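You operate a simulated robot arm through the tools that you are given. There is no shell and no other tool. Be economical: measure what you need, move in short steps, check, and stop when the job is done.

Carry out the task below with a simulated robot arm. There is one attempt and no reset: what you move stays moved.

TASK
Lid the green and red cups and stand them on the teal tray. Set down upright: what you pick out.

Only the result counts: the job must be done as asked and must still hold three seconds after the hand-in. Knocking over, shifting, dropping, spilling or breaking anything else fails it. A push-on lid holds only when it is set on centred and level and pressed home; a screw cap is set on level and turned clockwise until tight.

THE ROBOT
A 7-joint arm with a two-finger parallel gripper on a trunk, on a base that drives. Base frame: it is fixed to the floor where the robot stands at the start and does not move with it; the origin is under the middle of the robot, x ahead of it, y to its left, z up; the surface under the hand at the start is at about z = 0.88. Units: m, rad, N and s.
With the tool pointing down near the work surface it reaches from about 0.3 to 0.72 m from the robot's upright axis, wherever it stands. Its first joint turns from -2.897 to 2.897 rad. Places, roughly: tray [0.5, -0.2, 0.9]. Payload 1.57 kg.
Tool frame: the origin (TCP) lies between the finger pads and is the grasp point; the fingertips stand 0.03 m ahead of it; z points along the fingers, y is the line along which they close. The gripper opens to 0.08 m. The fingers are 0.017 m wide and 0.012 m thick; the gripper's body (0.04 by 0.082 m) begins 0.08 m behind the TCP.
Orientation is that of the tool frame in the base frame, as a unit quaternion [w, x, y, z]. With the fingers straight down and closing along the base's y, the tool's x points along the base's -x, its y along +y and its z along -z.

THE INTERFACE
- The arm moves only by the tool move_arm. Its argument "rows" is a list of rows, each an object of numbers (a shift or turn left out is 0, a gripper value left out holds the last): "hand": the finger opening in m, from 0 to 0.08; "dx", "dy", "dz": the shift along the base's x, y, z in units of 250 mm (1.0 is 250 mm); "ax", "ay", "az": the turn, a rotation vector about the base's x, y, z in units of 45 degrees (1.0 is 45 degrees). In form: [{"hand": .., "dx": .., "dy": .., "dz": .., "ax": .., "ay": .., "az": ..}, ...]. A call has 1 to 12 rows; each row is the pose to reach, as a shift and turn from the pose commanded when the call began. A call with a number of a shift or a turn outside -1 to 1 is refused whole. Rows are played at 5 a second. More than 0.05 m and 0.15 rad between two rows, or a gripper value outside its range, and nothing of the call is played. Where a pose cannot be reached the arm comes as near as it can. A force on the tool above 40 N (or 10 N above the force at the start of the call, whichever is more), or a blocked arm, ends the call early, and 0.2 s more pass. Each finger travels about 0.072 m/s and halts on what it meets, pressing with about 30 N; the grip force reading is that of the motor and also rises with nothing between the fingers. The clock runs only during rows and for 0.2 s after the last one: add rows that repeat a pose to give the fingers time. The reply holds the time, the measured pose of the TCP, the force on the tool along the base axes, the opening and the grip force, in the units named above and with some noise, with the torque about the TCP (base axes, N m) and any sound that the robot's microphone picked up, and new pictures: "pictures" is both (left out), scene, wrist or none.
- Cameras (640 x 400 px; columns grow to the right, rows downward): "scene" is now at [-0.0155, 0.1277, 1.5596]; the picture's right is [-0.29, -0.96, 0.00], its down [-0.66, 0.20, -0.72] and it looks along [0.69, -0.21, -0.69] (base axes); focal length 264 px, centre (320, 200). "wrist" rides on the gripper at [0.072, -0.007, -0.122] in the tool frame; the picture's right is [0.09, 1.00, 0.00], its down [-0.84, 0.08, -0.54] and it looks along [-0.54, 0.05, 0.84] (tool axes); focal length 238 px, centre (320, 200). There is no depth. A picture from a camera that has moved, and an enlarged one, comes with that camera's place and axes in the base frame and with its lens. The place of the scene camera against the robot may be out by one fixed shift of up to 0.025 m in any direction.
- slide_trunk(by): slides the trunk up (or, below 0, down) by that many m; the arm and the scene camera ride with it, the base frame stays. It gives what a move gives, with no picture.
- steer(legs): drives the robot by 1 to 6 legs, each [ahead, left, turn to the left] in m, m and rad, along the robot's own axes; the way and the turn of a leg run together, so that a leg with both is an arc; at most 1.5 m and 3.142 rad a leg. The arm and the cameras ride along, it lands a little off, and it stops where it bumps. It gives what a move gives, and a new picture of the scene camera.
- pan_tilt(pan, tilt): turns the head with the scene camera to pan (to the left, within 1.501 rad either way) and tilt (down, from -0.506 to 1.204), counted from straight ahead of the robot. It gives what a move gives, and a new picture of the scene camera.
- enlarge(camera, box): a new picture of the part [left, top, right, bottom] of that camera's present view, enlarged. No time passes.
- hand_in(): hands the job in; it is judged then, once.

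Work in short steps. Places have to be worked out from the pictures, the camera data and where the tool is seen: move nearer, look again, correct. Check each grasp and each placing, and mend what went wrong. You have 120 turns and 260 pictures in all, those below and enlarged ones among them. Open the gripper and draw the arm clear of the work before you hand the job in, unless the task says otherwise; then end with one line.

The tools are called after "Request:" by a JSON object that holds its "name" and its "arguments". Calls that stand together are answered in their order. move_arm: Moves the arm, as the interface text tells. Its arguments: {"type":"object","properties":{"rows":{"type":"array","items":{"type":"object","properties":{"hand":{"type":"number"},"dx":{"type":"number"},"dy":{"type":"number"},"dz":{"type":"number"},"ax":{"type":"number"},"ay":{"type":"number"},"az":{"type":"number"}}}},"pictures":{"type":"string","enum":["both","scene","wrist","none"]}},"required":["rows"]} The other tools are called the same way: slide_trunk (by) slides the trunk up or down; steer (legs) drives the base; pan_tilt (pan, tilt) turns the head that bears the scene camera; enlarge (camera, box) takes an enlarged picture of a part of a camera's view; hand_in () hands the job in.

At the start:

```text
time_s: 0.0
tool_pos: [0.3733, -0.003, 1.2996]
orientation: [0.001, 0.0, 1.0, 0.0]
contact_force: [-0.4, 0.0, 0.7]
wrist_torque: [-0.01, 0.01, -0.02]
gripper_width: 0.0799
grasp_force: 0.0
trunk travel left (down, up): [-0.375, 0.105]
robot x, y, heading: [-0.0015, -0.0027, -0.002]
head pan, tilt: [-0.298, 0.761]
```

scene: 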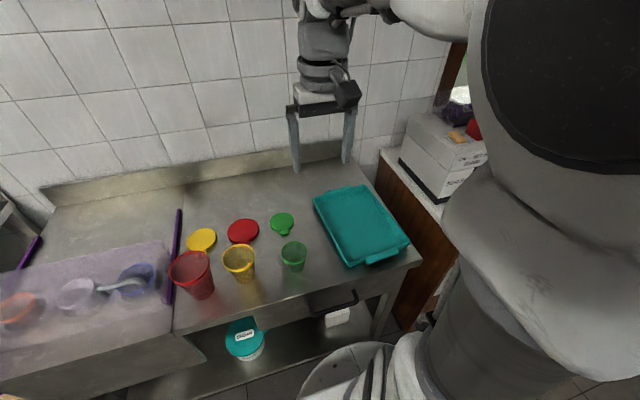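
wrist: 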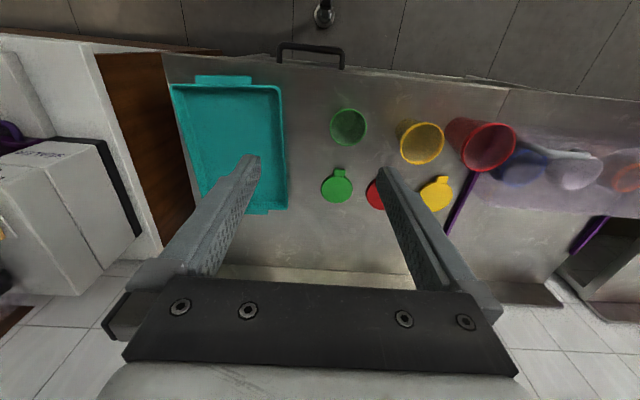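

I'll first look closely at the work area from both cameras.

Request:
{"name": "enlarge", "arguments": {"camera": "scene", "box": [160, 170, 420, 332]}}

Request:
{"name": "enlarge", "arguments": {"camera": "wrist", "box": [160, 60, 540, 297]}}

```text
2.46 times, centred on (290, 251) of scene
camera zoom: at [-0.0155, 0.1277, 1.5596], right [-0.29, -0.96, 0.0], down [-0.66, 0.2, -0.72], along [0.69, -0.21, -0.69], focal length 650 px, centre (394, 74)
```

zoom: 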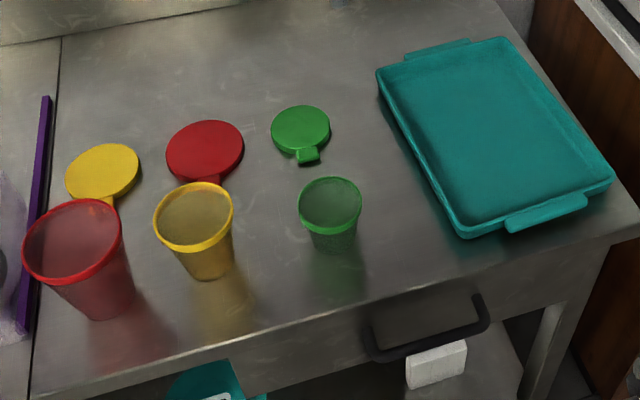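

```text
1.68 times, centred on (350, 178) of wrist
camera zoom: at [0.3013, -0.0104, 1.4209], right [-0.09, 1.0, 0.0], down [0.84, 0.08, 0.54], along [0.54, 0.05, -0.84], focal length 401 px, centre (270, 236)
```

zoom: 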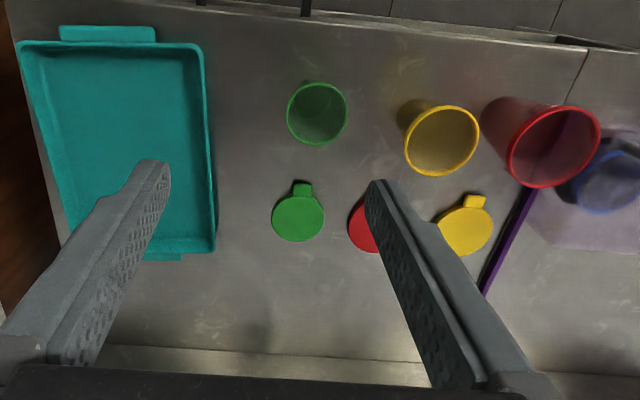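

The lids are flat discs with tabs; the green lid lies at about (0.61, 0.06) and the green cup at about (0.43, 0.055). I move to above the green lid to see its tab and measure it better.

Request:
{"name": "move_arm", "arguments": {"rows": [{"hand": 0.08, "dx": 0.1, "dy": 0.04, "dz": -0.12}, {"dx": 0.2, "dy": 0.08, "dz": -0.24}, {"dx": 0.3, "dy": 0.12, "dz": -0.36}, {"dx": 0.4, "dy": 0.16, "dz": -0.48}, {"dx": 0.48, "dy": 0.2, "dz": -0.6}, {"dx": 0.56, "dy": 0.24, "dz": -0.7}, {"dx": 0.6, "dy": 0.24, "dz": -0.8}, {"dx": 0.6, "dy": 0.24, "dz": -0.8}], "pictures": "both"}}

```text
time_s: 1.8
tool_pos: [0.5227, 0.0572, 1.1004]
orientation: [0.001, -0.001, 1.0, 0.0]
contact_force: [0.2, 0.9, -0.3]
wrist_torque: [-0.06, -0.02, 0.0]
gripper_width: 0.0797
grasp_force: 0.0
trunk travel left (down, up): [-0.375, 0.105]
robot x, y, heading: [-0.0001, 0.0007, 0.001]
head pan, tilt: [-0.298, 0.761]
camera scene: at [-0.0154, 0.1277, 1.5596], right [-0.29, -0.96, 0.0], down [-0.66, 0.2, -0.72], along [0.69, -0.21, -0.69], focal length 264 px, centre (320, 200)
camera wrist: at [0.4506, 0.0499, 1.2208], right [-0.09, 1.0, 0.0], down [0.84, 0.08, 0.54], along [0.54, 0.05, -0.84], focal length 238 px, centre (320, 200)
```

scene: 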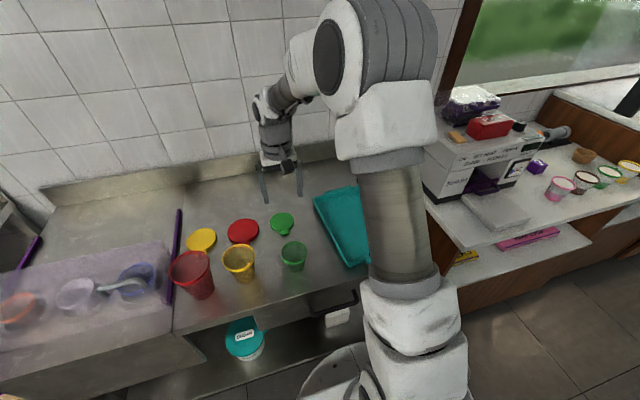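
wrist: 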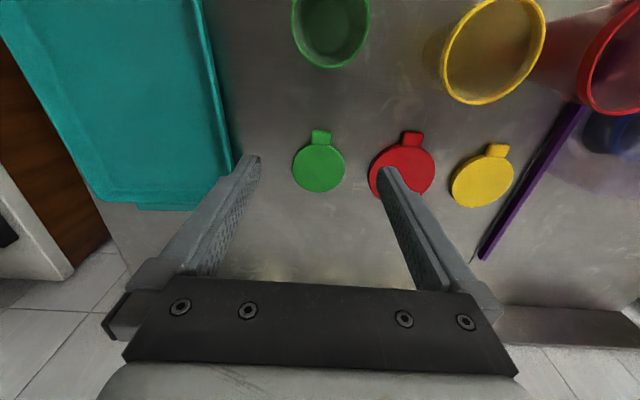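

Request:
{"name": "enlarge", "arguments": {"camera": "wrist", "box": [260, 100, 460, 225]}}

Request:
{"name": "enlarge", "arguments": {"camera": "wrist", "box": [270, 0, 640, 231]}}

```text
3.20 times, centred on (360, 162) of wrist
camera zoom: at [0.4506, 0.0499, 1.2208], right [-0.09, 1.0, 0.0], down [0.84, 0.08, 0.54], along [0.54, 0.05, -0.84], focal length 763 px, centre (192, 320)
```

zoom: 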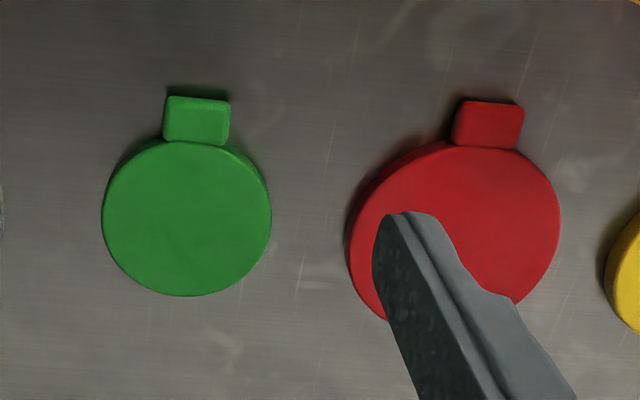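

```text
1.73 times, centred on (455, 116) of wrist
camera zoom: at [0.4506, 0.0499, 1.2208], right [-0.09, 1.0, 0.0], down [0.84, 0.08, 0.54], along [0.54, 0.05, -0.84], focal length 412 px, centre (86, 346)
```

zoom: 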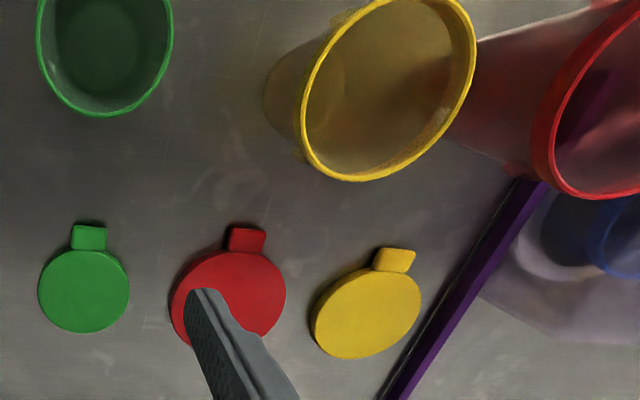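

Green lid: centre ≈(0.605, 0.062), Ø≈0.08, tab centre ≈(0.558, 0.062), about 29 mm wide. I line up over the tab and come lower, then look.

Request:
{"name": "move_arm", "arguments": {"rows": [{"hand": 0.055, "dx": 0.07, "dy": 0.01, "dz": -0.15}, {"dx": 0.133, "dy": 0.019, "dz": -0.3}, {"dx": 0.133, "dy": 0.019, "dz": -0.45}, {"dx": 0.133, "dy": 0.019, "dz": -0.56}, {"dx": 0.133, "dy": 0.019, "dz": -0.56}], "pictures": "wrist"}}

```text
time_s: 3.0
tool_pos: [0.556, 0.0608, 0.9602]
orientation: [0.001, 0.0, 1.0, 0.0]
contact_force: [-0.5, 0.0, -0.2]
wrist_torque: [0.01, -0.01, 0.02]
gripper_width: 0.0551
grasp_force: 0.1
trunk travel left (down, up): [-0.375, 0.105]
robot x, y, heading: [0.0036, -0.0007, 0.001]
head pan, tilt: [-0.298, 0.761]
camera wrist: at [0.4842, 0.0538, 1.0812], right [-0.09, 1.0, 0.0], down [0.84, 0.08, 0.54], along [0.54, 0.05, -0.84], focal length 238 px, centre (320, 200)
```

wrist: 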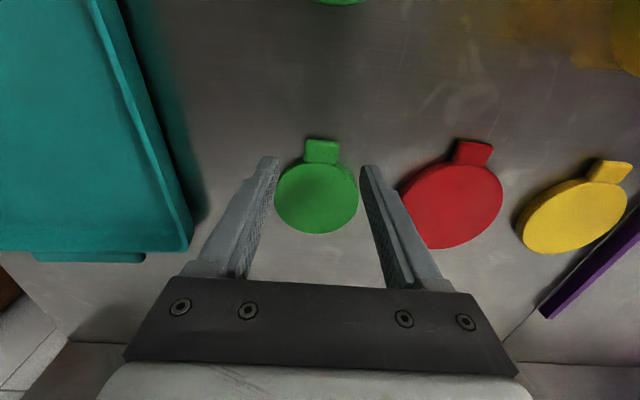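

The tab is at about (0.559, 0.0625), top near z≈0.885. I lower the open fingers astride it, watching for contact.

Request:
{"name": "move_arm", "arguments": {"rows": [{"hand": 0.045, "dx": 0.0, "dy": 0.006, "dz": -0.1}, {"dx": 0.0, "dy": 0.006, "dz": -0.15}, {"dx": 0.0, "dy": 0.006, "dz": -0.188}, {"dx": 0.0, "dy": 0.006, "dz": -0.188}], "pictures": "wrist"}}

Request:
{"name": "enlarge", "arguments": {"camera": "wrist", "box": [240, 120, 400, 220]}}

```text
time_s: 4.0
tool_pos: [0.5556, 0.0623, 0.9126]
orientation: [0.0, 0.0, 1.0, 0.0]
contact_force: [-0.4, -0.2, -0.1]
wrist_torque: [0.03, 0.0, 0.0]
gripper_width: 0.0451
grasp_force: 0.0
trunk travel left (down, up): [-0.375, 0.105]
robot x, y, heading: [0.0009, -0.004, 0.002]
head pan, tilt: [-0.298, 0.761]
camera wrist: at [0.4845, 0.0556, 1.0339], right [-0.09, 1.0, 0.0], down [0.84, 0.08, 0.54], along [0.54, 0.05, -0.84], focal length 238 px, centre (320, 200)
```

wrist: 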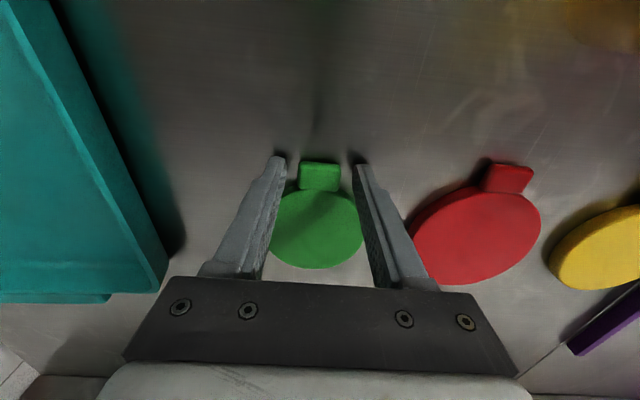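

```text
4.00 times, centred on (320, 170) of wrist
camera zoom: at [0.4845, 0.0556, 1.0339], right [-0.09, 1.0, 0.0], down [0.84, 0.08, 0.54], along [0.54, 0.05, -0.84], focal length 953 px, centre (320, 320)
```

zoom: 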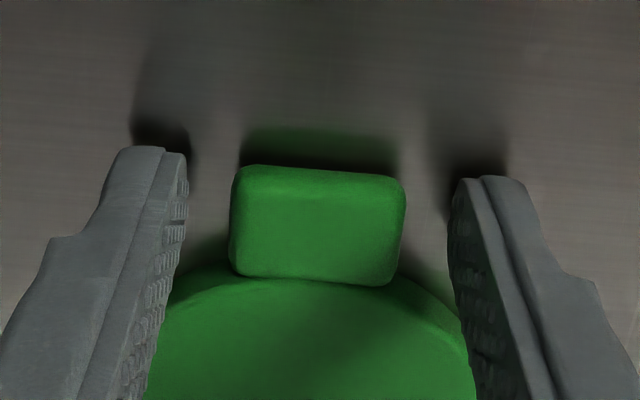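

Fingers straddle the tab properly. I lower a millimetre more and close, giving the fingers time.

Request:
{"name": "move_arm", "arguments": {"rows": [{"dz": -0.006}, {"hand": 0.0, "dz": -0.006}, {"dz": -0.006}, {"dz": -0.006}], "pictures": "none"}}

Request:
{"name": "move_arm", "arguments": {"rows": [{"dz": 0.1}, {"dz": 0.25}, {"dz": 0.4}, {"dz": 0.4}], "pictures": "both"}}

Request:
{"name": "enlarge", "arguments": {"camera": "wrist", "box": [220, 120, 420, 245]}}

```text
time_s: 5.0
tool_pos: [0.5569, 0.0624, 0.9097]
orientation: [0.001, 0.0, 1.0, -0.001]
contact_force: [0.6, 0.3, 0.1]
wrist_torque: [0.0, 0.02, 0.0]
gripper_width: 0.0281
grasp_force: 30.0
trunk travel left (down, up): [-0.375, 0.105]
robot x, y, heading: [0.001, -0.0031, 0.003]
head pan, tilt: [-0.298, 0.761]
```

```text
time_s: 6.0
tool_pos: [0.5576, 0.0631, 1.0117]
orientation: [0.001, 0.0, 1.0, 0.0]
contact_force: [0.0, -0.1, -0.2]
wrist_torque: [0.01, -0.02, 0.02]
gripper_width: 0.0286
grasp_force: 30.4
trunk travel left (down, up): [-0.375, 0.105]
robot x, y, heading: [0.0033, -0.0008, -0.001]
head pan, tilt: [-0.298, 0.761]
camera scene: at [-0.0156, 0.1277, 1.5596], right [-0.29, -0.96, 0.0], down [-0.66, 0.2, -0.72], along [0.69, -0.21, -0.69], focal length 264 px, centre (320, 200)
camera wrist: at [0.4851, 0.0558, 1.1333], right [-0.09, 1.0, 0.0], down [0.84, 0.08, 0.54], along [0.54, 0.05, -0.84], focal length 238 px, centre (320, 200)
```

scene: 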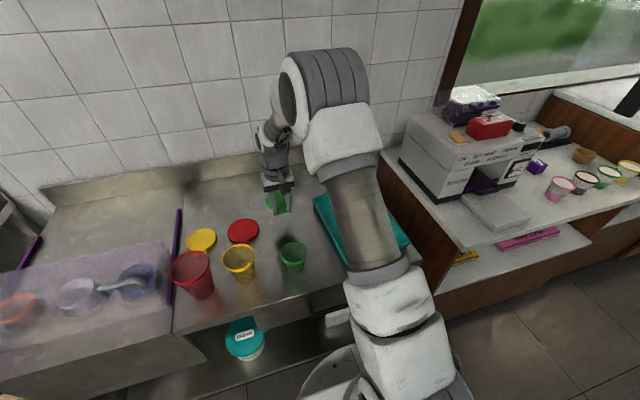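
wrist: 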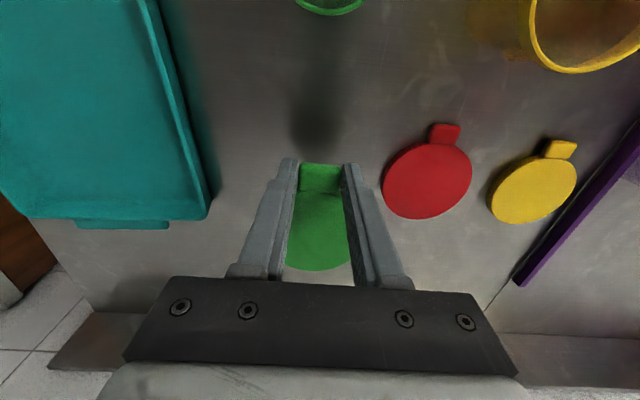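

```text
3.20 times, centred on (320, 182) of wrist
camera zoom: at [0.4851, 0.0558, 1.1333], right [-0.09, 1.0, 0.0], down [0.84, 0.08, 0.54], along [0.54, 0.05, -0.84], focal length 763 px, centre (320, 256)
```

zoom: 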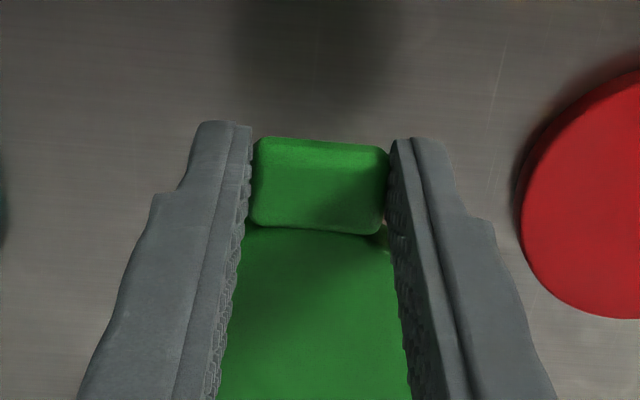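

The lid is held level and firmly (28.5 mm at 30 N). I rise and draw back to see the green cup's rim clearly in the wrist camera for exact centring.

Request:
{"name": "move_arm", "arguments": {"rows": [{"dz": 0.15}, {"dz": 0.3, "dx": -0.1}, {"dz": 0.35, "dx": -0.25}, {"dz": 0.35, "dx": -0.4}, {"dz": 0.35, "dx": -0.47}, {"dz": 0.35, "dx": -0.47}], "pictures": "wrist"}}

Request:
{"name": "enlarge", "arguments": {"camera": "wrist", "box": [220, 50, 420, 175]}}

Request:
{"name": "enlarge", "arguments": {"camera": "wrist", "box": [384, 20, 640, 180]}}

```text
time_s: 7.4
tool_pos: [0.4392, 0.0635, 1.0987]
orientation: [0.001, 0.0, 1.0, 0.0]
contact_force: [-0.2, -0.3, 0.0]
wrist_torque: [0.03, 0.04, 0.01]
gripper_width: 0.0283
grasp_force: 29.6
trunk travel left (down, up): [-0.375, 0.105]
robot x, y, heading: [0.0013, 0.003, -0.003]
head pan, tilt: [-0.298, 0.761]
camera wrist: at [0.3663, 0.0562, 1.2203], right [-0.09, 1.0, 0.0], down [0.84, 0.08, 0.54], along [0.54, 0.05, -0.84], focal length 238 px, centre (320, 200)
```

wrist: 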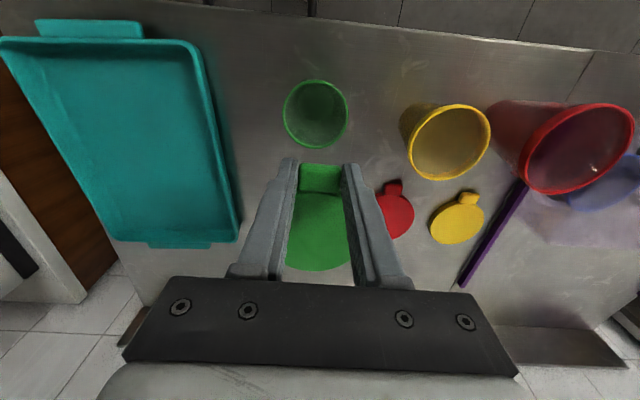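

```text
3.20 times, centred on (320, 112) of wrist
camera zoom: at [0.3663, 0.0562, 1.2203], right [-0.09, 1.0, 0.0], down [0.84, 0.08, 0.54], along [0.54, 0.05, -0.84], focal length 763 px, centre (320, 480)
```

zoom: 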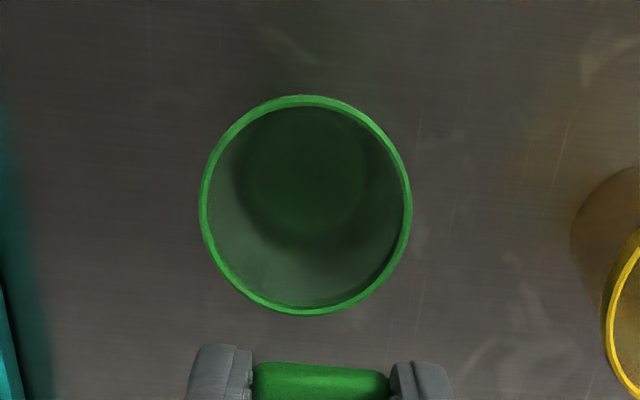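

```text
2.50 times, centred on (512, 100) of wrist
camera zoom: at [0.3663, 0.0562, 1.2203], right [-0.09, 1.0, 0.0], down [0.84, 0.08, 0.54], along [0.54, 0.05, -0.84], focal length 596 px, centre (-160, 450)
```

zoom: 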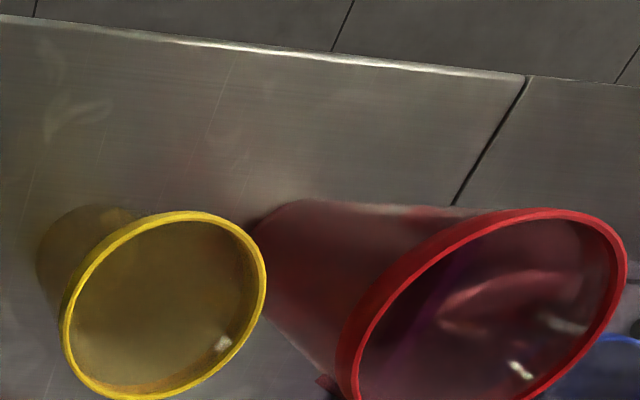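

Green cup rim: centre ≈(0.430, 0.0575), z≈0.956, Ø≈0.072. I enlarge the held lid to pin its centre relative to the tool.

Request:
{"name": "enlarge", "arguments": {"camera": "wrist", "box": [240, 180, 400, 280]}}

Request:
{"name": "enlarge", "arguments": {"camera": "scene", "box": [200, 150, 380, 262]}}

```text
4.00 times, centred on (320, 230) of wrist
camera zoom: at [0.3663, 0.0562, 1.2203], right [-0.09, 1.0, 0.0], down [0.84, 0.08, 0.54], along [0.54, 0.05, -0.84], focal length 953 px, centre (320, 80)
```

zoom: 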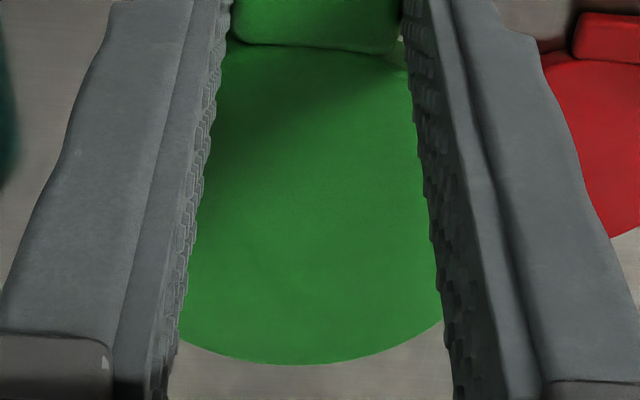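

```text
3.56 times, centred on (290, 206) of scene
camera zoom: at [-0.0155, 0.1277, 1.5596], right [-0.29, -0.96, 0.0], down [-0.66, 0.2, -0.72], along [0.69, -0.21, -0.69], focal length 939 px, centre (427, 179)
```

zoom: 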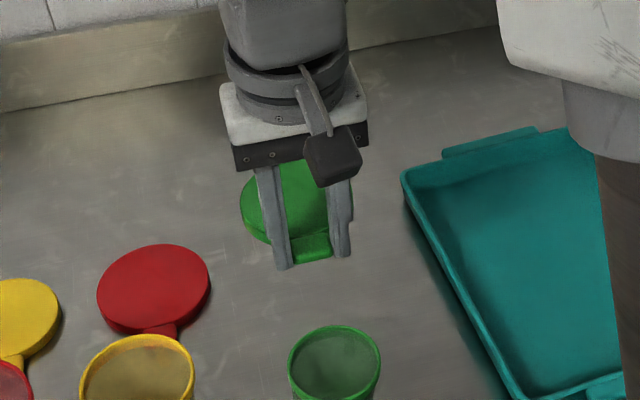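

Lid centre sits 50 mm ahead of the TCP, so the TCP target over the cup is (0.380, 0.058). I move to hover just above the rim and check with the scene camera.

Request:
{"name": "move_arm", "arguments": {"rows": [{"dx": -0.12, "dy": -0.011}, {"dx": -0.236, "dy": -0.022, "dz": -0.1}, {"dx": -0.236, "dy": -0.022, "dz": -0.25}, {"dx": -0.236, "dy": -0.022, "dz": -0.39}, {"dx": -0.236, "dy": -0.022, "dz": -0.39}], "pictures": "both"}}

Request:
{"name": "enlarge", "arguments": {"camera": "scene", "box": [240, 200, 360, 275]}}

Request:
{"name": "enlarge", "arguments": {"camera": "wrist", "box": [220, 150, 420, 275]}}

```text
time_s: 8.6
tool_pos: [0.3809, 0.0574, 1.0011]
orientation: [0.001, 0.0, 1.0, 0.0]
contact_force: [-0.1, 0.8, -0.4]
wrist_torque: [0.01, 0.02, 0.0]
gripper_width: 0.0282
grasp_force: 30.3
trunk travel left (down, up): [-0.375, 0.105]
robot x, y, heading: [0.0031, -0.0019, 0.005]
head pan, tilt: [-0.298, 0.761]
camera scene: at [-0.0153, 0.1277, 1.5596], right [-0.29, -0.96, 0.0], down [-0.66, 0.2, -0.72], along [0.69, -0.21, -0.69], focal length 264 px, centre (320, 200)
camera wrist: at [0.3083, 0.0505, 1.1224], right [-0.09, 1.0, 0.0], down [0.84, 0.08, 0.54], along [0.54, 0.05, -0.84], focal length 238 px, centre (320, 200)
```

scene: 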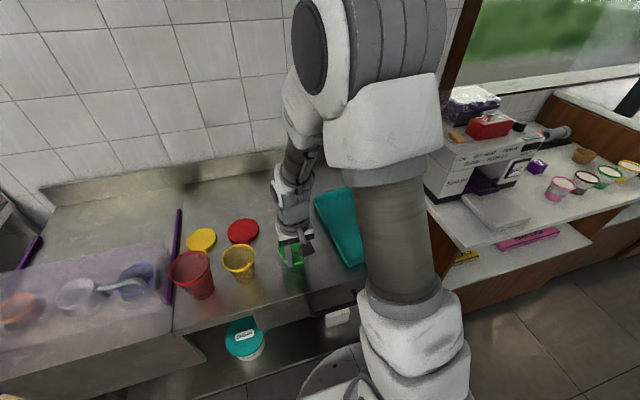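
wrist: 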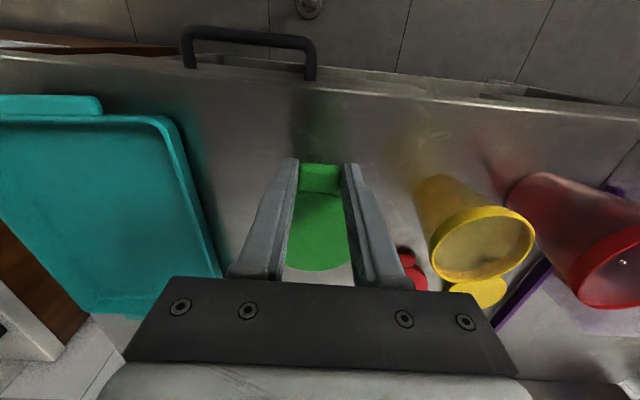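

```text
5.33 times, centred on (300, 238) of scene
camera zoom: at [-0.0153, 0.1277, 1.5596], right [-0.29, -0.96, 0.0], down [-0.66, 0.2, -0.72], along [0.69, -0.21, -0.69], focal length 1409 px, centre (427, 0)
```

zoom: 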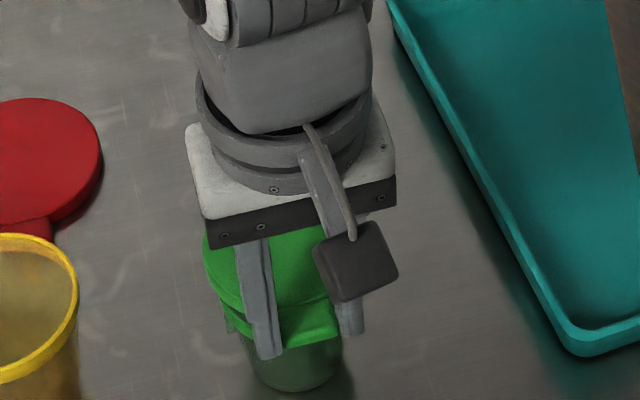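

```text
3.20 times, centred on (320, 212) of wrist
camera zoom: at [0.3083, 0.0505, 1.1224], right [-0.09, 1.0, 0.0], down [0.84, 0.08, 0.54], along [0.54, 0.05, -0.84], focal length 763 px, centre (320, 160)
```

zoom: 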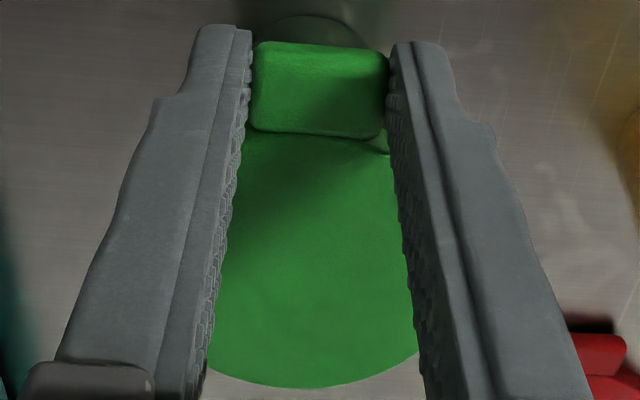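

The lid covers the cup rim and looks aligned. I lower slowly towards contact and watch the force.

Request:
{"name": "move_arm", "arguments": {"rows": [{"dz": -0.02}, {"dz": -0.04}, {"dz": -0.056}, {"dz": -0.064}, {"dz": -0.064}], "pictures": "none"}}

Request:
{"name": "enlarge", "arguments": {"camera": "scene", "box": [250, 220, 346, 280]}}

```text
time_s: 9.8
tool_pos: [0.3794, 0.0578, 0.9854]
orientation: [0.001, 0.0, 1.0, -0.001]
contact_force: [-0.5, 0.8, -0.7]
wrist_torque: [-0.02, 0.01, 0.01]
gripper_width: 0.0283
grasp_force: 30.0
trunk travel left (down, up): [-0.375, 0.105]
robot x, y, heading: [0.0001, -0.0024, 0.003]
head pan, tilt: [-0.298, 0.761]
```

```text
6.67 times, centred on (298, 250) of scene
camera zoom: at [-0.0154, 0.1277, 1.5596], right [-0.29, -0.96, 0.0], down [-0.66, 0.2, -0.72], along [0.69, -0.21, -0.69], focal length 1761 px, centre (467, -133)
```

zoom: 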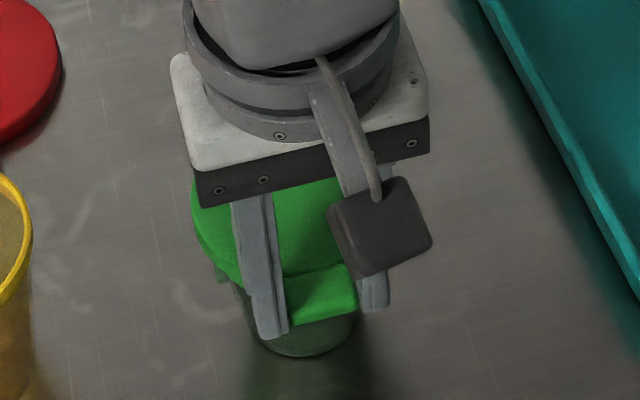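

No contact yet at 0.985; I continue down in 1–2 mm steps.

Request:
{"name": "move_arm", "arguments": {"rows": [{"dz": -0.008}, {"dz": -0.016}, {"dz": -0.024}, {"dz": -0.024}], "pictures": "none"}}

```text
time_s: 10.8
tool_pos: [0.3794, 0.0579, 0.979]
orientation: [0.001, 0.0, 1.0, -0.001]
contact_force: [-0.1, -0.4, -0.1]
wrist_torque: [0.02, -0.02, -0.01]
gripper_width: 0.0287
grasp_force: 30.1
trunk travel left (down, up): [-0.375, 0.105]
robot x, y, heading: [-0.0001, -0.004, 0.001]
head pan, tilt: [-0.298, 0.761]
```

Request:
{"name": "move_arm", "arguments": {"rows": [{"dz": -0.008}, {"dz": -0.016}, {"dz": -0.016}], "pictures": "none"}}

Request:
{"name": "enlarge", "arguments": {"camera": "scene", "box": [250, 220, 346, 280]}}

```text
time_s: 11.6
tool_pos: [0.3803, 0.0571, 0.9766]
orientation: [0.001, 0.0, 1.0, 0.0]
contact_force: [0.5, -1.4, 0.9]
wrist_torque: [-0.01, -0.04, -0.01]
gripper_width: 0.0284
grasp_force: 30.1
trunk travel left (down, up): [-0.375, 0.105]
robot x, y, heading: [-0.0007, -0.0028, -0.005]
head pan, tilt: [-0.298, 0.761]
```

```text
6.67 times, centred on (298, 250) of scene
camera zoom: at [-0.0154, 0.1277, 1.5596], right [-0.29, -0.96, 0.0], down [-0.66, 0.2, -0.72], along [0.69, -0.21, -0.69], focal length 1761 px, centre (467, -133)
```

zoom: 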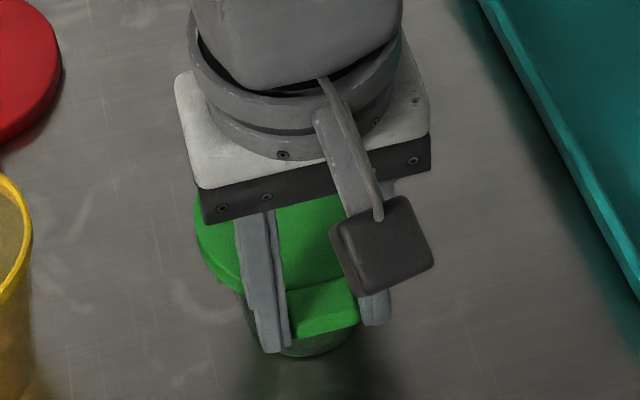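

Maybe the first touch; I go on by 2 mm and read the force.

Request:
{"name": "move_arm", "arguments": {"rows": [{"dz": -0.004}, {"dz": -0.008}, {"dz": -0.008}], "pictures": "none"}}

Request:
{"name": "move_arm", "arguments": {"rows": [{"dz": -0.004}, {"dz": -0.008}, {"dz": -0.008}], "pictures": "none"}}

```text
time_s: 12.4
tool_pos: [0.3775, 0.0582, 0.9754]
orientation: [0.002, 0.001, 1.0, 0.0]
contact_force: [-7.3, 0.6, 28.2]
wrist_torque: [0.04, -0.41, 0.04]
gripper_width: 0.0285
grasp_force: 30.1
trunk travel left (down, up): [-0.375, 0.105]
robot x, y, heading: [0.0034, 0.0013, 0.0]
head pan, tilt: [-0.298, 0.761]
heard: snap
```

```text
time_s: 13.2
tool_pos: [0.3762, 0.0577, 0.9736]
orientation: [0.001, 0.0, 1.0, 0.0]
contact_force: [-10.3, 1.2, 33.9]
wrist_torque: [0.02, -0.21, 0.04]
gripper_width: 0.0285
grasp_force: 29.9
trunk travel left (down, up): [-0.375, 0.105]
robot x, y, heading: [-0.0027, -0.0006, 0.002]
head pan, tilt: [-0.298, 0.761]
```

A snap was heard, so the lid has gone on. I relieve the pressure, open the fingers and lift off to check.

Request:
{"name": "move_arm", "arguments": {"rows": [{"dz": 0.008}, {"dz": 0.012}, {"hand": 0.05, "dz": 0.012}, {"dz": 0.012}, {"dz": 0.1}, {"dz": 0.25, "dx": 0.05}, {"dz": 0.4, "dx": 0.1}, {"dz": 0.4, "dx": 0.1}], "pictures": "wrist"}}

Request:
{"name": "enlarge", "arguments": {"camera": "wrist", "box": [220, 50, 420, 175]}}

Request:
{"name": "enlarge", "arguments": {"camera": "scene", "box": [160, 200, 352, 320]}}

```text
time_s: 15.0
tool_pos: [0.4044, 0.0578, 1.0721]
orientation: [0.001, 0.0, 1.0, 0.0]
contact_force: [-0.4, 0.3, 0.0]
wrist_torque: [0.03, -0.01, 0.03]
gripper_width: 0.0503
grasp_force: 0.0
trunk travel left (down, up): [-0.375, 0.105]
robot x, y, heading: [0.0017, -0.003, -0.001]
head pan, tilt: [-0.298, 0.761]
camera wrist: at [0.3331, 0.0504, 1.1933], right [-0.09, 1.0, 0.0], down [0.84, 0.08, 0.54], along [0.54, 0.05, -0.84], focal length 238 px, centre (320, 200)
```

wrist: 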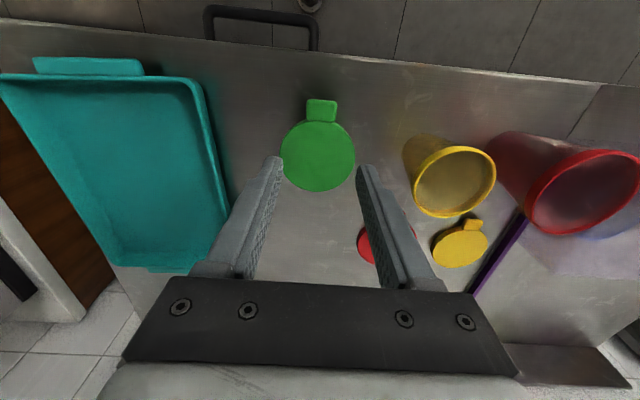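

```text
3.20 times, centred on (320, 112) of wrist
camera zoom: at [0.3331, 0.0504, 1.1933], right [-0.09, 1.0, 0.0], down [0.84, 0.08, 0.54], along [0.54, 0.05, -0.84], focal length 763 px, centre (320, 480)
```

zoom: 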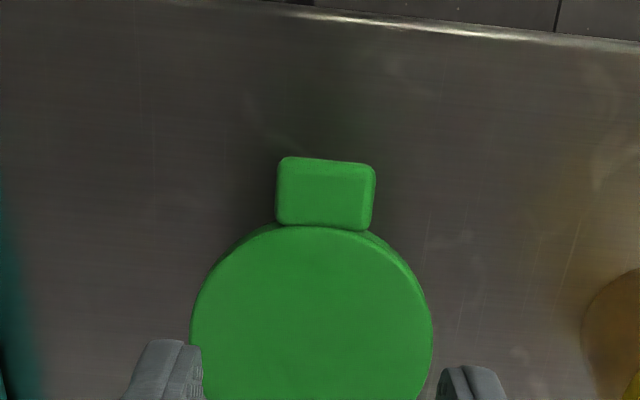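

```text
3.33 times, centred on (256, 260) of scene
camera zoom: at [-0.0155, 0.1277, 1.5596], right [-0.29, -0.96, 0.0], down [-0.66, 0.2, -0.72], along [0.69, -0.21, -0.69], focal length 881 px, centre (533, 0)
```

zoom: 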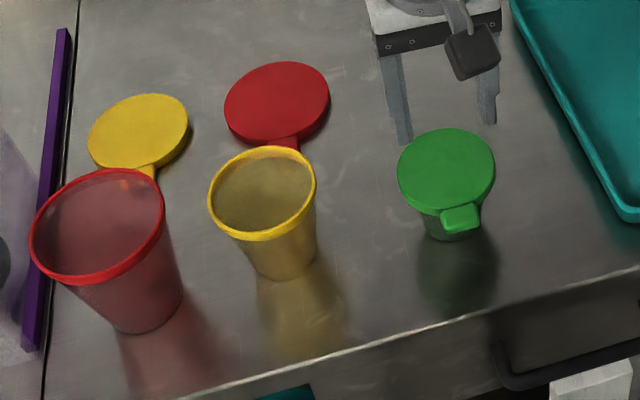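

The green lid sits level and centred. To be sure it's home all round, I press on its centre with closed fingers.

Request:
{"name": "move_arm", "arguments": {"rows": [{"hand": 0.0, "dx": 0.05}, {"dx": 0.1, "dz": -0.1}, {"dx": 0.1, "dz": -0.22}, {"dx": 0.1, "dz": -0.29}, {"dx": 0.1, "dz": -0.305}, {"dx": 0.1, "dz": -0.315}, {"dx": 0.1, "dz": -0.325}, {"dx": 0.1, "dz": -0.332}], "pictures": "none"}}

```text
time_s: 16.8
tool_pos: [0.4308, 0.0583, 0.9882]
orientation: [0.0, 0.001, 1.0, 0.0]
contact_force: [-0.4, 0.0, -0.1]
wrist_torque: [0.01, 0.0, 0.01]
gripper_width: 0.0
grasp_force: 21.1
trunk travel left (down, up): [-0.375, 0.105]
robot x, y, heading: [-0.0001, 0.0001, -0.001]
head pan, tilt: [-0.298, 0.761]
```

Request:
{"name": "move_arm", "arguments": {"rows": [{"dz": -0.006}, {"dz": -0.012}, {"dz": -0.018}, {"dz": -0.024}], "pictures": "none"}}

```text
time_s: 17.8
tool_pos: [0.4296, 0.0572, 0.9857]
orientation: [0.004, 0.0, 1.0, 0.001]
contact_force: [-3.3, -0.8, 37.5]
wrist_torque: [-0.05, 0.16, -0.01]
gripper_width: 0.0
grasp_force: 21.3
trunk travel left (down, up): [-0.375, 0.105]
robot x, y, heading: [-0.0036, -0.0001, -0.001]
head pan, tilt: [-0.298, 0.761]
```

Firm 37 N press, no movement: green lid is home. Now I lift and move over toward the red lid's tab (~(0.548, 0.191)) and view it and the red cup.

Request:
{"name": "move_arm", "arguments": {"rows": [{"dz": 0.1}, {"dz": 0.28}, {"dz": 0.45}, {"dz": 0.45, "dx": 0.0, "dy": 0.17}, {"dz": 0.5, "dx": 0.0, "dy": 0.34}, {"dz": 0.5, "dx": 0.0, "dy": 0.52}, {"dz": 0.5, "dx": 0.0, "dy": 0.7}, {"dz": 0.5, "dx": 0.0, "dy": 0.7, "hand": 0.055}], "pictures": "wrist"}}

Request:
{"name": "enlarge", "arguments": {"camera": "wrist", "box": [300, 20, 556, 180]}}

Request:
{"name": "enlarge", "arguments": {"camera": "wrist", "box": [220, 120, 412, 240]}}

```text
time_s: 19.6
tool_pos: [0.4316, 0.2322, 1.1075]
orientation: [0.0, 0.0, 1.0, 0.0]
contact_force: [0.2, 0.2, -1.2]
wrist_torque: [-0.02, 0.0, 0.01]
gripper_width: 0.0522
grasp_force: 0.0
trunk travel left (down, up): [-0.375, 0.105]
robot x, y, heading: [0.0015, 0.0017, -0.002]
head pan, tilt: [-0.298, 0.761]
camera wrist: at [0.3588, 0.2257, 1.2285], right [-0.09, 1.0, 0.0], down [0.84, 0.08, 0.54], along [0.54, 0.05, -0.84], focal length 238 px, centre (320, 200)
```

wrist: 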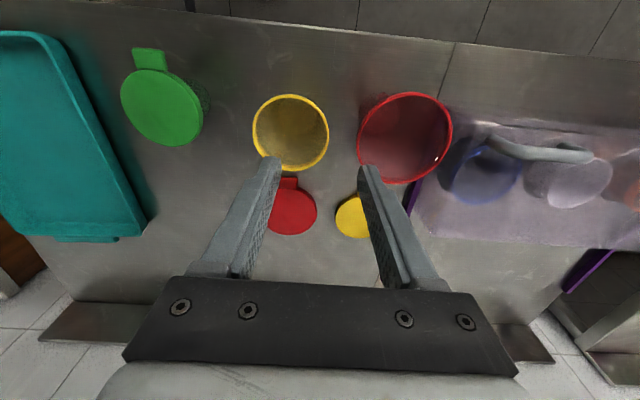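

```text
2.50 times, centred on (428, 100) of wrist
camera zoom: at [0.3588, 0.2257, 1.2285], right [-0.09, 1.0, 0.0], down [0.84, 0.08, 0.54], along [0.54, 0.05, -0.84], focal length 596 px, centre (50, 450)
```

zoom: 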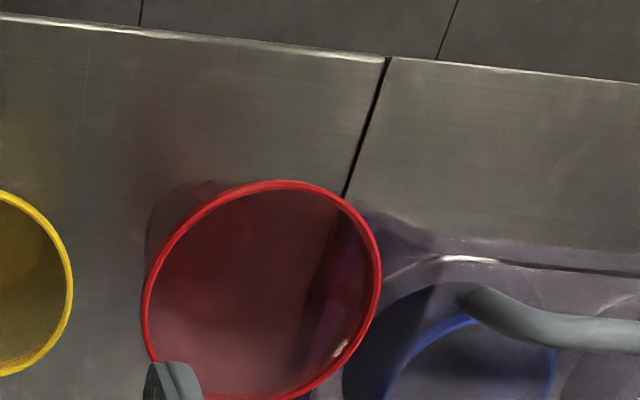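

```text
3.33 times, centred on (316, 180) of wrist
camera zoom: at [0.3588, 0.2257, 1.2285], right [-0.09, 1.0, 0.0], down [0.84, 0.08, 0.54], along [0.54, 0.05, -0.84], focal length 794 px, centre (333, 267)
```

zoom: 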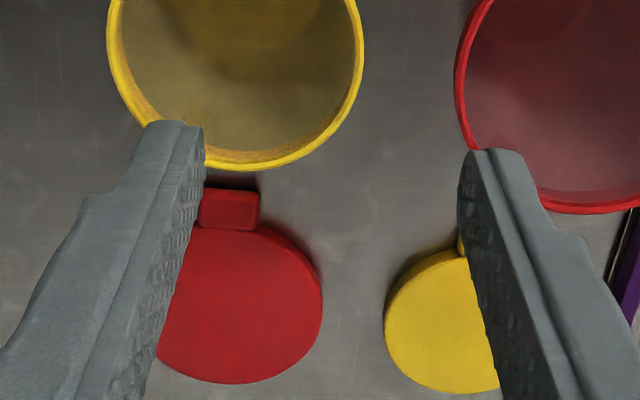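

I go over the red tab and down to a checking height.

Request:
{"name": "move_arm", "arguments": {"rows": [{"dx": 0.15, "dy": -0.06}, {"dx": 0.31, "dy": -0.12}, {"dx": 0.47, "dy": -0.165}, {"dx": 0.47, "dy": -0.165, "dz": -0.19}, {"dx": 0.47, "dy": -0.165, "dz": -0.38}, {"dx": 0.47, "dy": -0.165, "dz": -0.56, "hand": 0.047}, {"dx": 0.47, "dy": -0.165, "dz": -0.56}], "pictures": "wrist"}}

Request:
{"name": "enlarge", "arguments": {"camera": "wrist", "box": [220, 100, 420, 225]}}

```text
time_s: 21.2
tool_pos: [0.5457, 0.1928, 0.9663]
orientation: [0.001, 0.0, 1.0, -0.001]
contact_force: [-0.4, 0.6, 0.0]
wrist_torque: [0.01, -0.01, -0.02]
gripper_width: 0.0469
grasp_force: 0.1
trunk travel left (down, up): [-0.375, 0.105]
robot x, y, heading: [-0.002, 0.001, -0.0]
head pan, tilt: [-0.298, 0.761]
camera wrist: at [0.4743, 0.1848, 1.0872], right [-0.09, 1.0, 0.0], down [0.84, 0.08, 0.54], along [0.54, 0.05, -0.84], focal length 238 px, centre (320, 200)
```

wrist: 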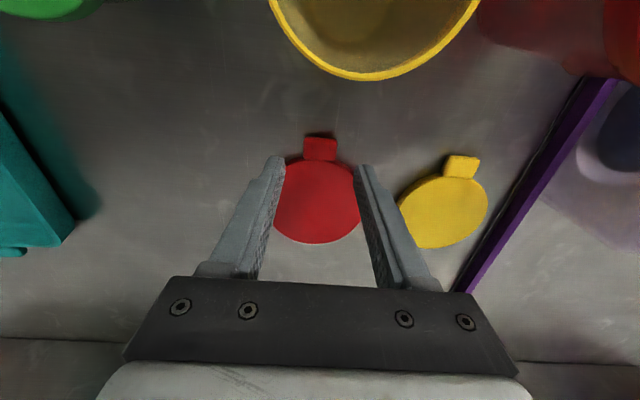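

```text
3.20 times, centred on (320, 162) of wrist
camera zoom: at [0.4743, 0.1848, 1.0872], right [-0.09, 1.0, 0.0], down [0.84, 0.08, 0.54], along [0.54, 0.05, -0.84], focal length 763 px, centre (320, 320)
```

zoom: 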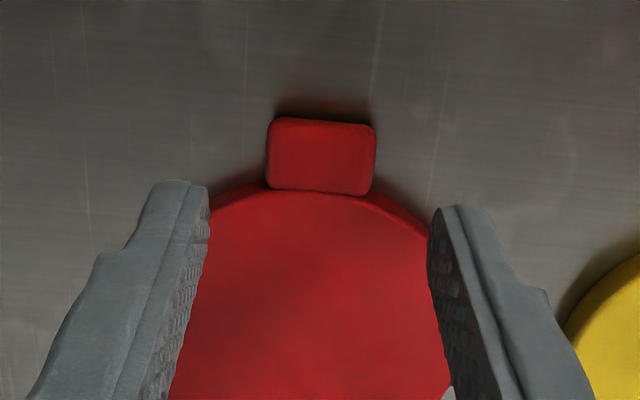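

Tab centre ≈(0.548, 0.192); I descend astride it at x≈0.5445 to keep clear of the disc, then close.

Request:
{"name": "move_arm", "arguments": {"rows": [{"dx": -0.005, "dz": -0.1}, {"dx": -0.005, "dz": -0.18}, {"dx": -0.005, "dz": -0.222}, {"dx": -0.005, "dz": -0.222}, {"dx": -0.005, "dz": -0.222, "hand": 0.0}, {"dx": -0.005, "dz": -0.222}, {"dx": -0.005, "dz": -0.222}], "pictures": "wrist"}}

Request:
{"name": "enlarge", "arguments": {"camera": "wrist", "box": [240, 120, 400, 220]}}

```text
time_s: 22.8
tool_pos: [0.5457, 0.1928, 0.9119]
orientation: [0.001, 0.0, 1.0, 0.001]
contact_force: [0.4, -0.1, 0.2]
wrist_torque: [-0.01, 0.0, -0.01]
gripper_width: 0.0283
grasp_force: 29.7
trunk travel left (down, up): [-0.375, 0.105]
robot x, y, heading: [-0.0018, -0.0022, -0.003]
head pan, tilt: [-0.298, 0.761]
camera wrist: at [0.4742, 0.1848, 1.0327], right [-0.09, 1.0, 0.0], down [0.84, 0.08, 0.54], along [0.54, 0.05, -0.84], focal length 238 px, centre (320, 200)
```

wrist: 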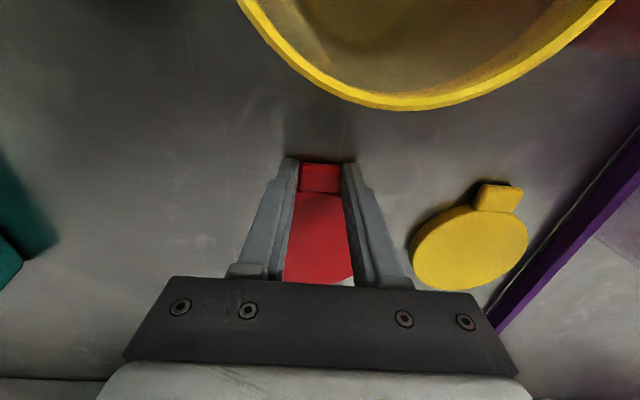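

```text
4.00 times, centred on (320, 170) of wrist
camera zoom: at [0.4742, 0.1848, 1.0327], right [-0.09, 1.0, 0.0], down [0.84, 0.08, 0.54], along [0.54, 0.05, -0.84], focal length 953 px, centre (320, 320)
```

zoom: 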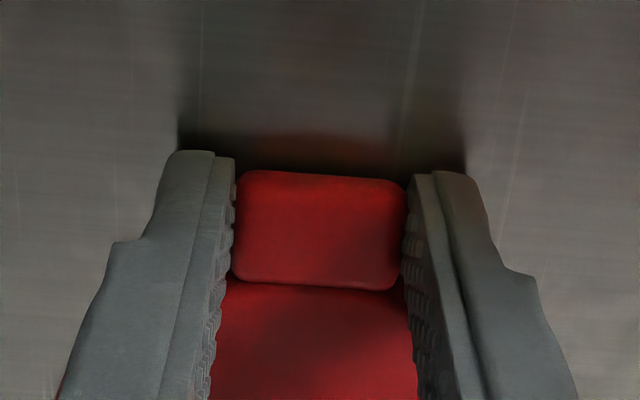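

Gripped (28.3 mm, 30 N). I lift straight up, then draw back to view the red cup's rim.

Request:
{"name": "move_arm", "arguments": {"rows": [{"dz": 0.1}, {"dz": 0.28}, {"dz": 0.46}, {"dz": 0.64}, {"dz": 0.8}, {"dz": 0.8, "dx": -0.12, "dy": 0.12}, {"dz": 0.8, "dx": -0.24, "dy": 0.24}, {"dz": 0.8, "dx": -0.36, "dy": 0.36}, {"dz": 0.8, "dx": -0.42, "dy": 0.46}, {"dz": 0.8, "dx": -0.42, "dy": 0.46}], "pictures": "both"}}

Request:
{"name": "enlarge", "arguments": {"camera": "wrist", "box": [220, 50, 420, 175]}}

Request:
{"name": "enlarge", "arguments": {"camera": "wrist", "box": [240, 180, 400, 280]}}

Request:
{"name": "enlarge", "arguments": {"camera": "scene", "box": [150, 200, 342, 320]}}

```text
time_s: 25.0
tool_pos: [0.4404, 0.306, 1.1128]
orientation: [0.001, 0.001, 1.0, 0.0]
contact_force: [-0.3, 0.1, 0.4]
wrist_torque: [-0.03, 0.01, 0.0]
gripper_width: 0.0285
grasp_force: 30.4
trunk travel left (down, up): [-0.375, 0.105]
robot x, y, heading: [-0.0019, 0.0012, 0.002]
head pan, tilt: [-0.298, 0.761]
camera scene: at [-0.0155, 0.1278, 1.5596], right [-0.29, -0.96, 0.0], down [-0.66, 0.2, -0.72], along [0.69, -0.21, -0.69], focal length 264 px, centre (320, 200)
camera wrist: at [0.3697, 0.2996, 1.2336], right [-0.09, 1.0, 0.0], down [0.84, 0.08, 0.54], along [0.54, 0.05, -0.84], focal length 238 px, centre (320, 200)
```

scene: 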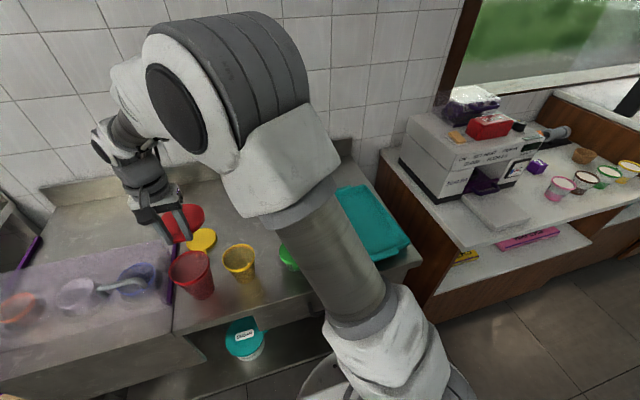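
wrist: 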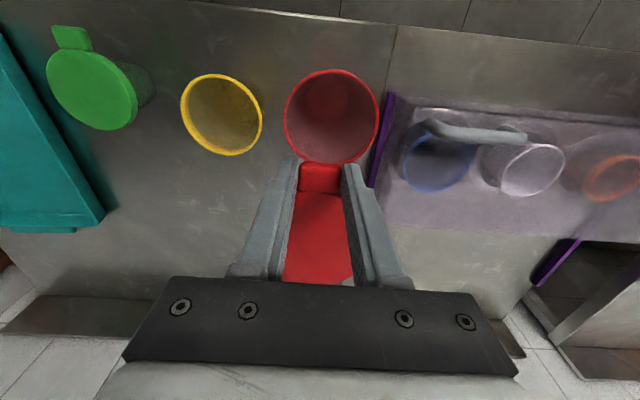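

```text
3.20 times, centred on (320, 112) of wrist
camera zoom: at [0.3697, 0.2996, 1.2336], right [-0.09, 1.0, 0.0], down [0.84, 0.08, 0.54], along [0.54, 0.05, -0.84], focal length 763 px, centre (320, 480)
```

zoom: 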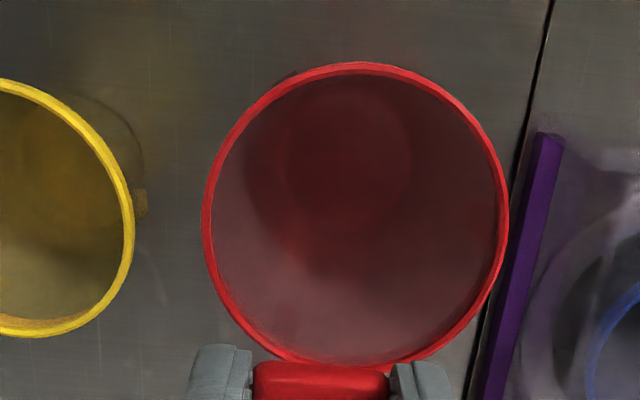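

```text
4.00 times, centred on (320, 230) of wrist
camera zoom: at [0.3697, 0.2996, 1.2336], right [-0.09, 1.0, 0.0], down [0.84, 0.08, 0.54], along [0.54, 0.05, -0.84], focal length 953 px, centre (320, 80)
```

zoom: 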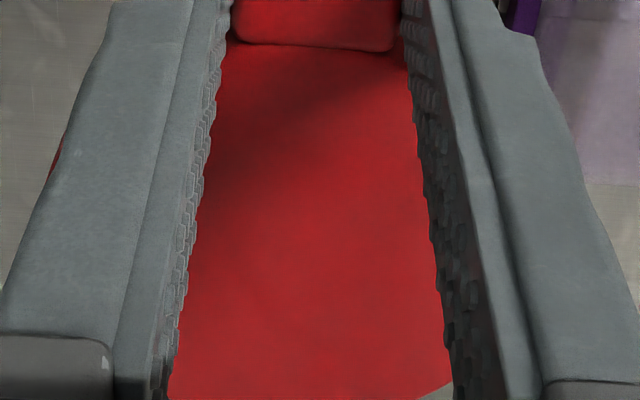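

```text
3.33 times, centred on (246, 260) of scene
camera zoom: at [-0.0155, 0.1278, 1.5596], right [-0.29, -0.96, 0.0], down [-0.66, 0.2, -0.72], along [0.69, -0.21, -0.69], focal length 881 px, centre (567, 0)
```

zoom: 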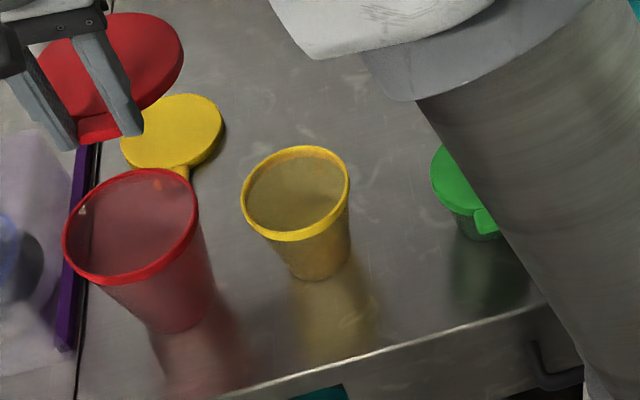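

Red cup: rim centre ≈(0.4306, 0.316), z≈1.0, Ø≈0.09. I measure the far edge of the held red lid for its centre offset.

Request:
{"name": "enlarge", "arguments": {"camera": "wrist", "box": [264, 225, 376, 295]}}

Request:
{"name": "enlarge", "arguments": {"camera": "scene", "box": [120, 180, 216, 240]}}

```text
5.71 times, centred on (320, 260) of wrist
camera zoom: at [0.3697, 0.2996, 1.2336], right [-0.09, 1.0, 0.0], down [0.84, 0.08, 0.54], along [0.54, 0.05, -0.84], focal length 1362 px, centre (320, -143)
```

zoom: 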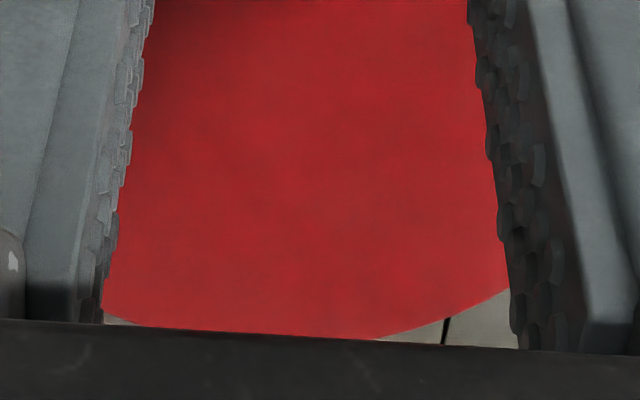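

```text
6.67 times, centred on (168, 210) of scene
camera zoom: at [-0.0155, 0.1278, 1.5596], right [-0.29, -0.96, 0.0], down [-0.66, 0.2, -0.72], along [0.69, -0.21, -0.69], focal length 1761 px, centre (1333, 133)
```

zoom: 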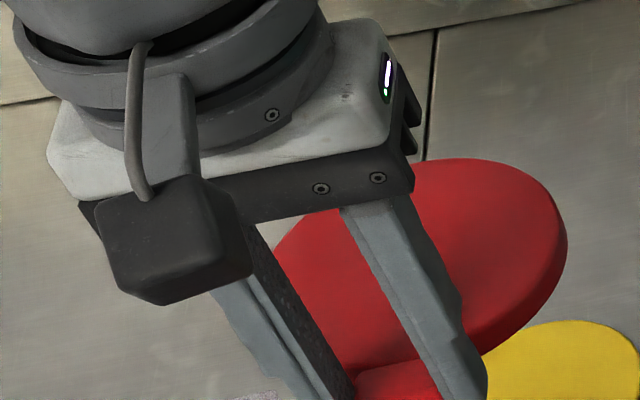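

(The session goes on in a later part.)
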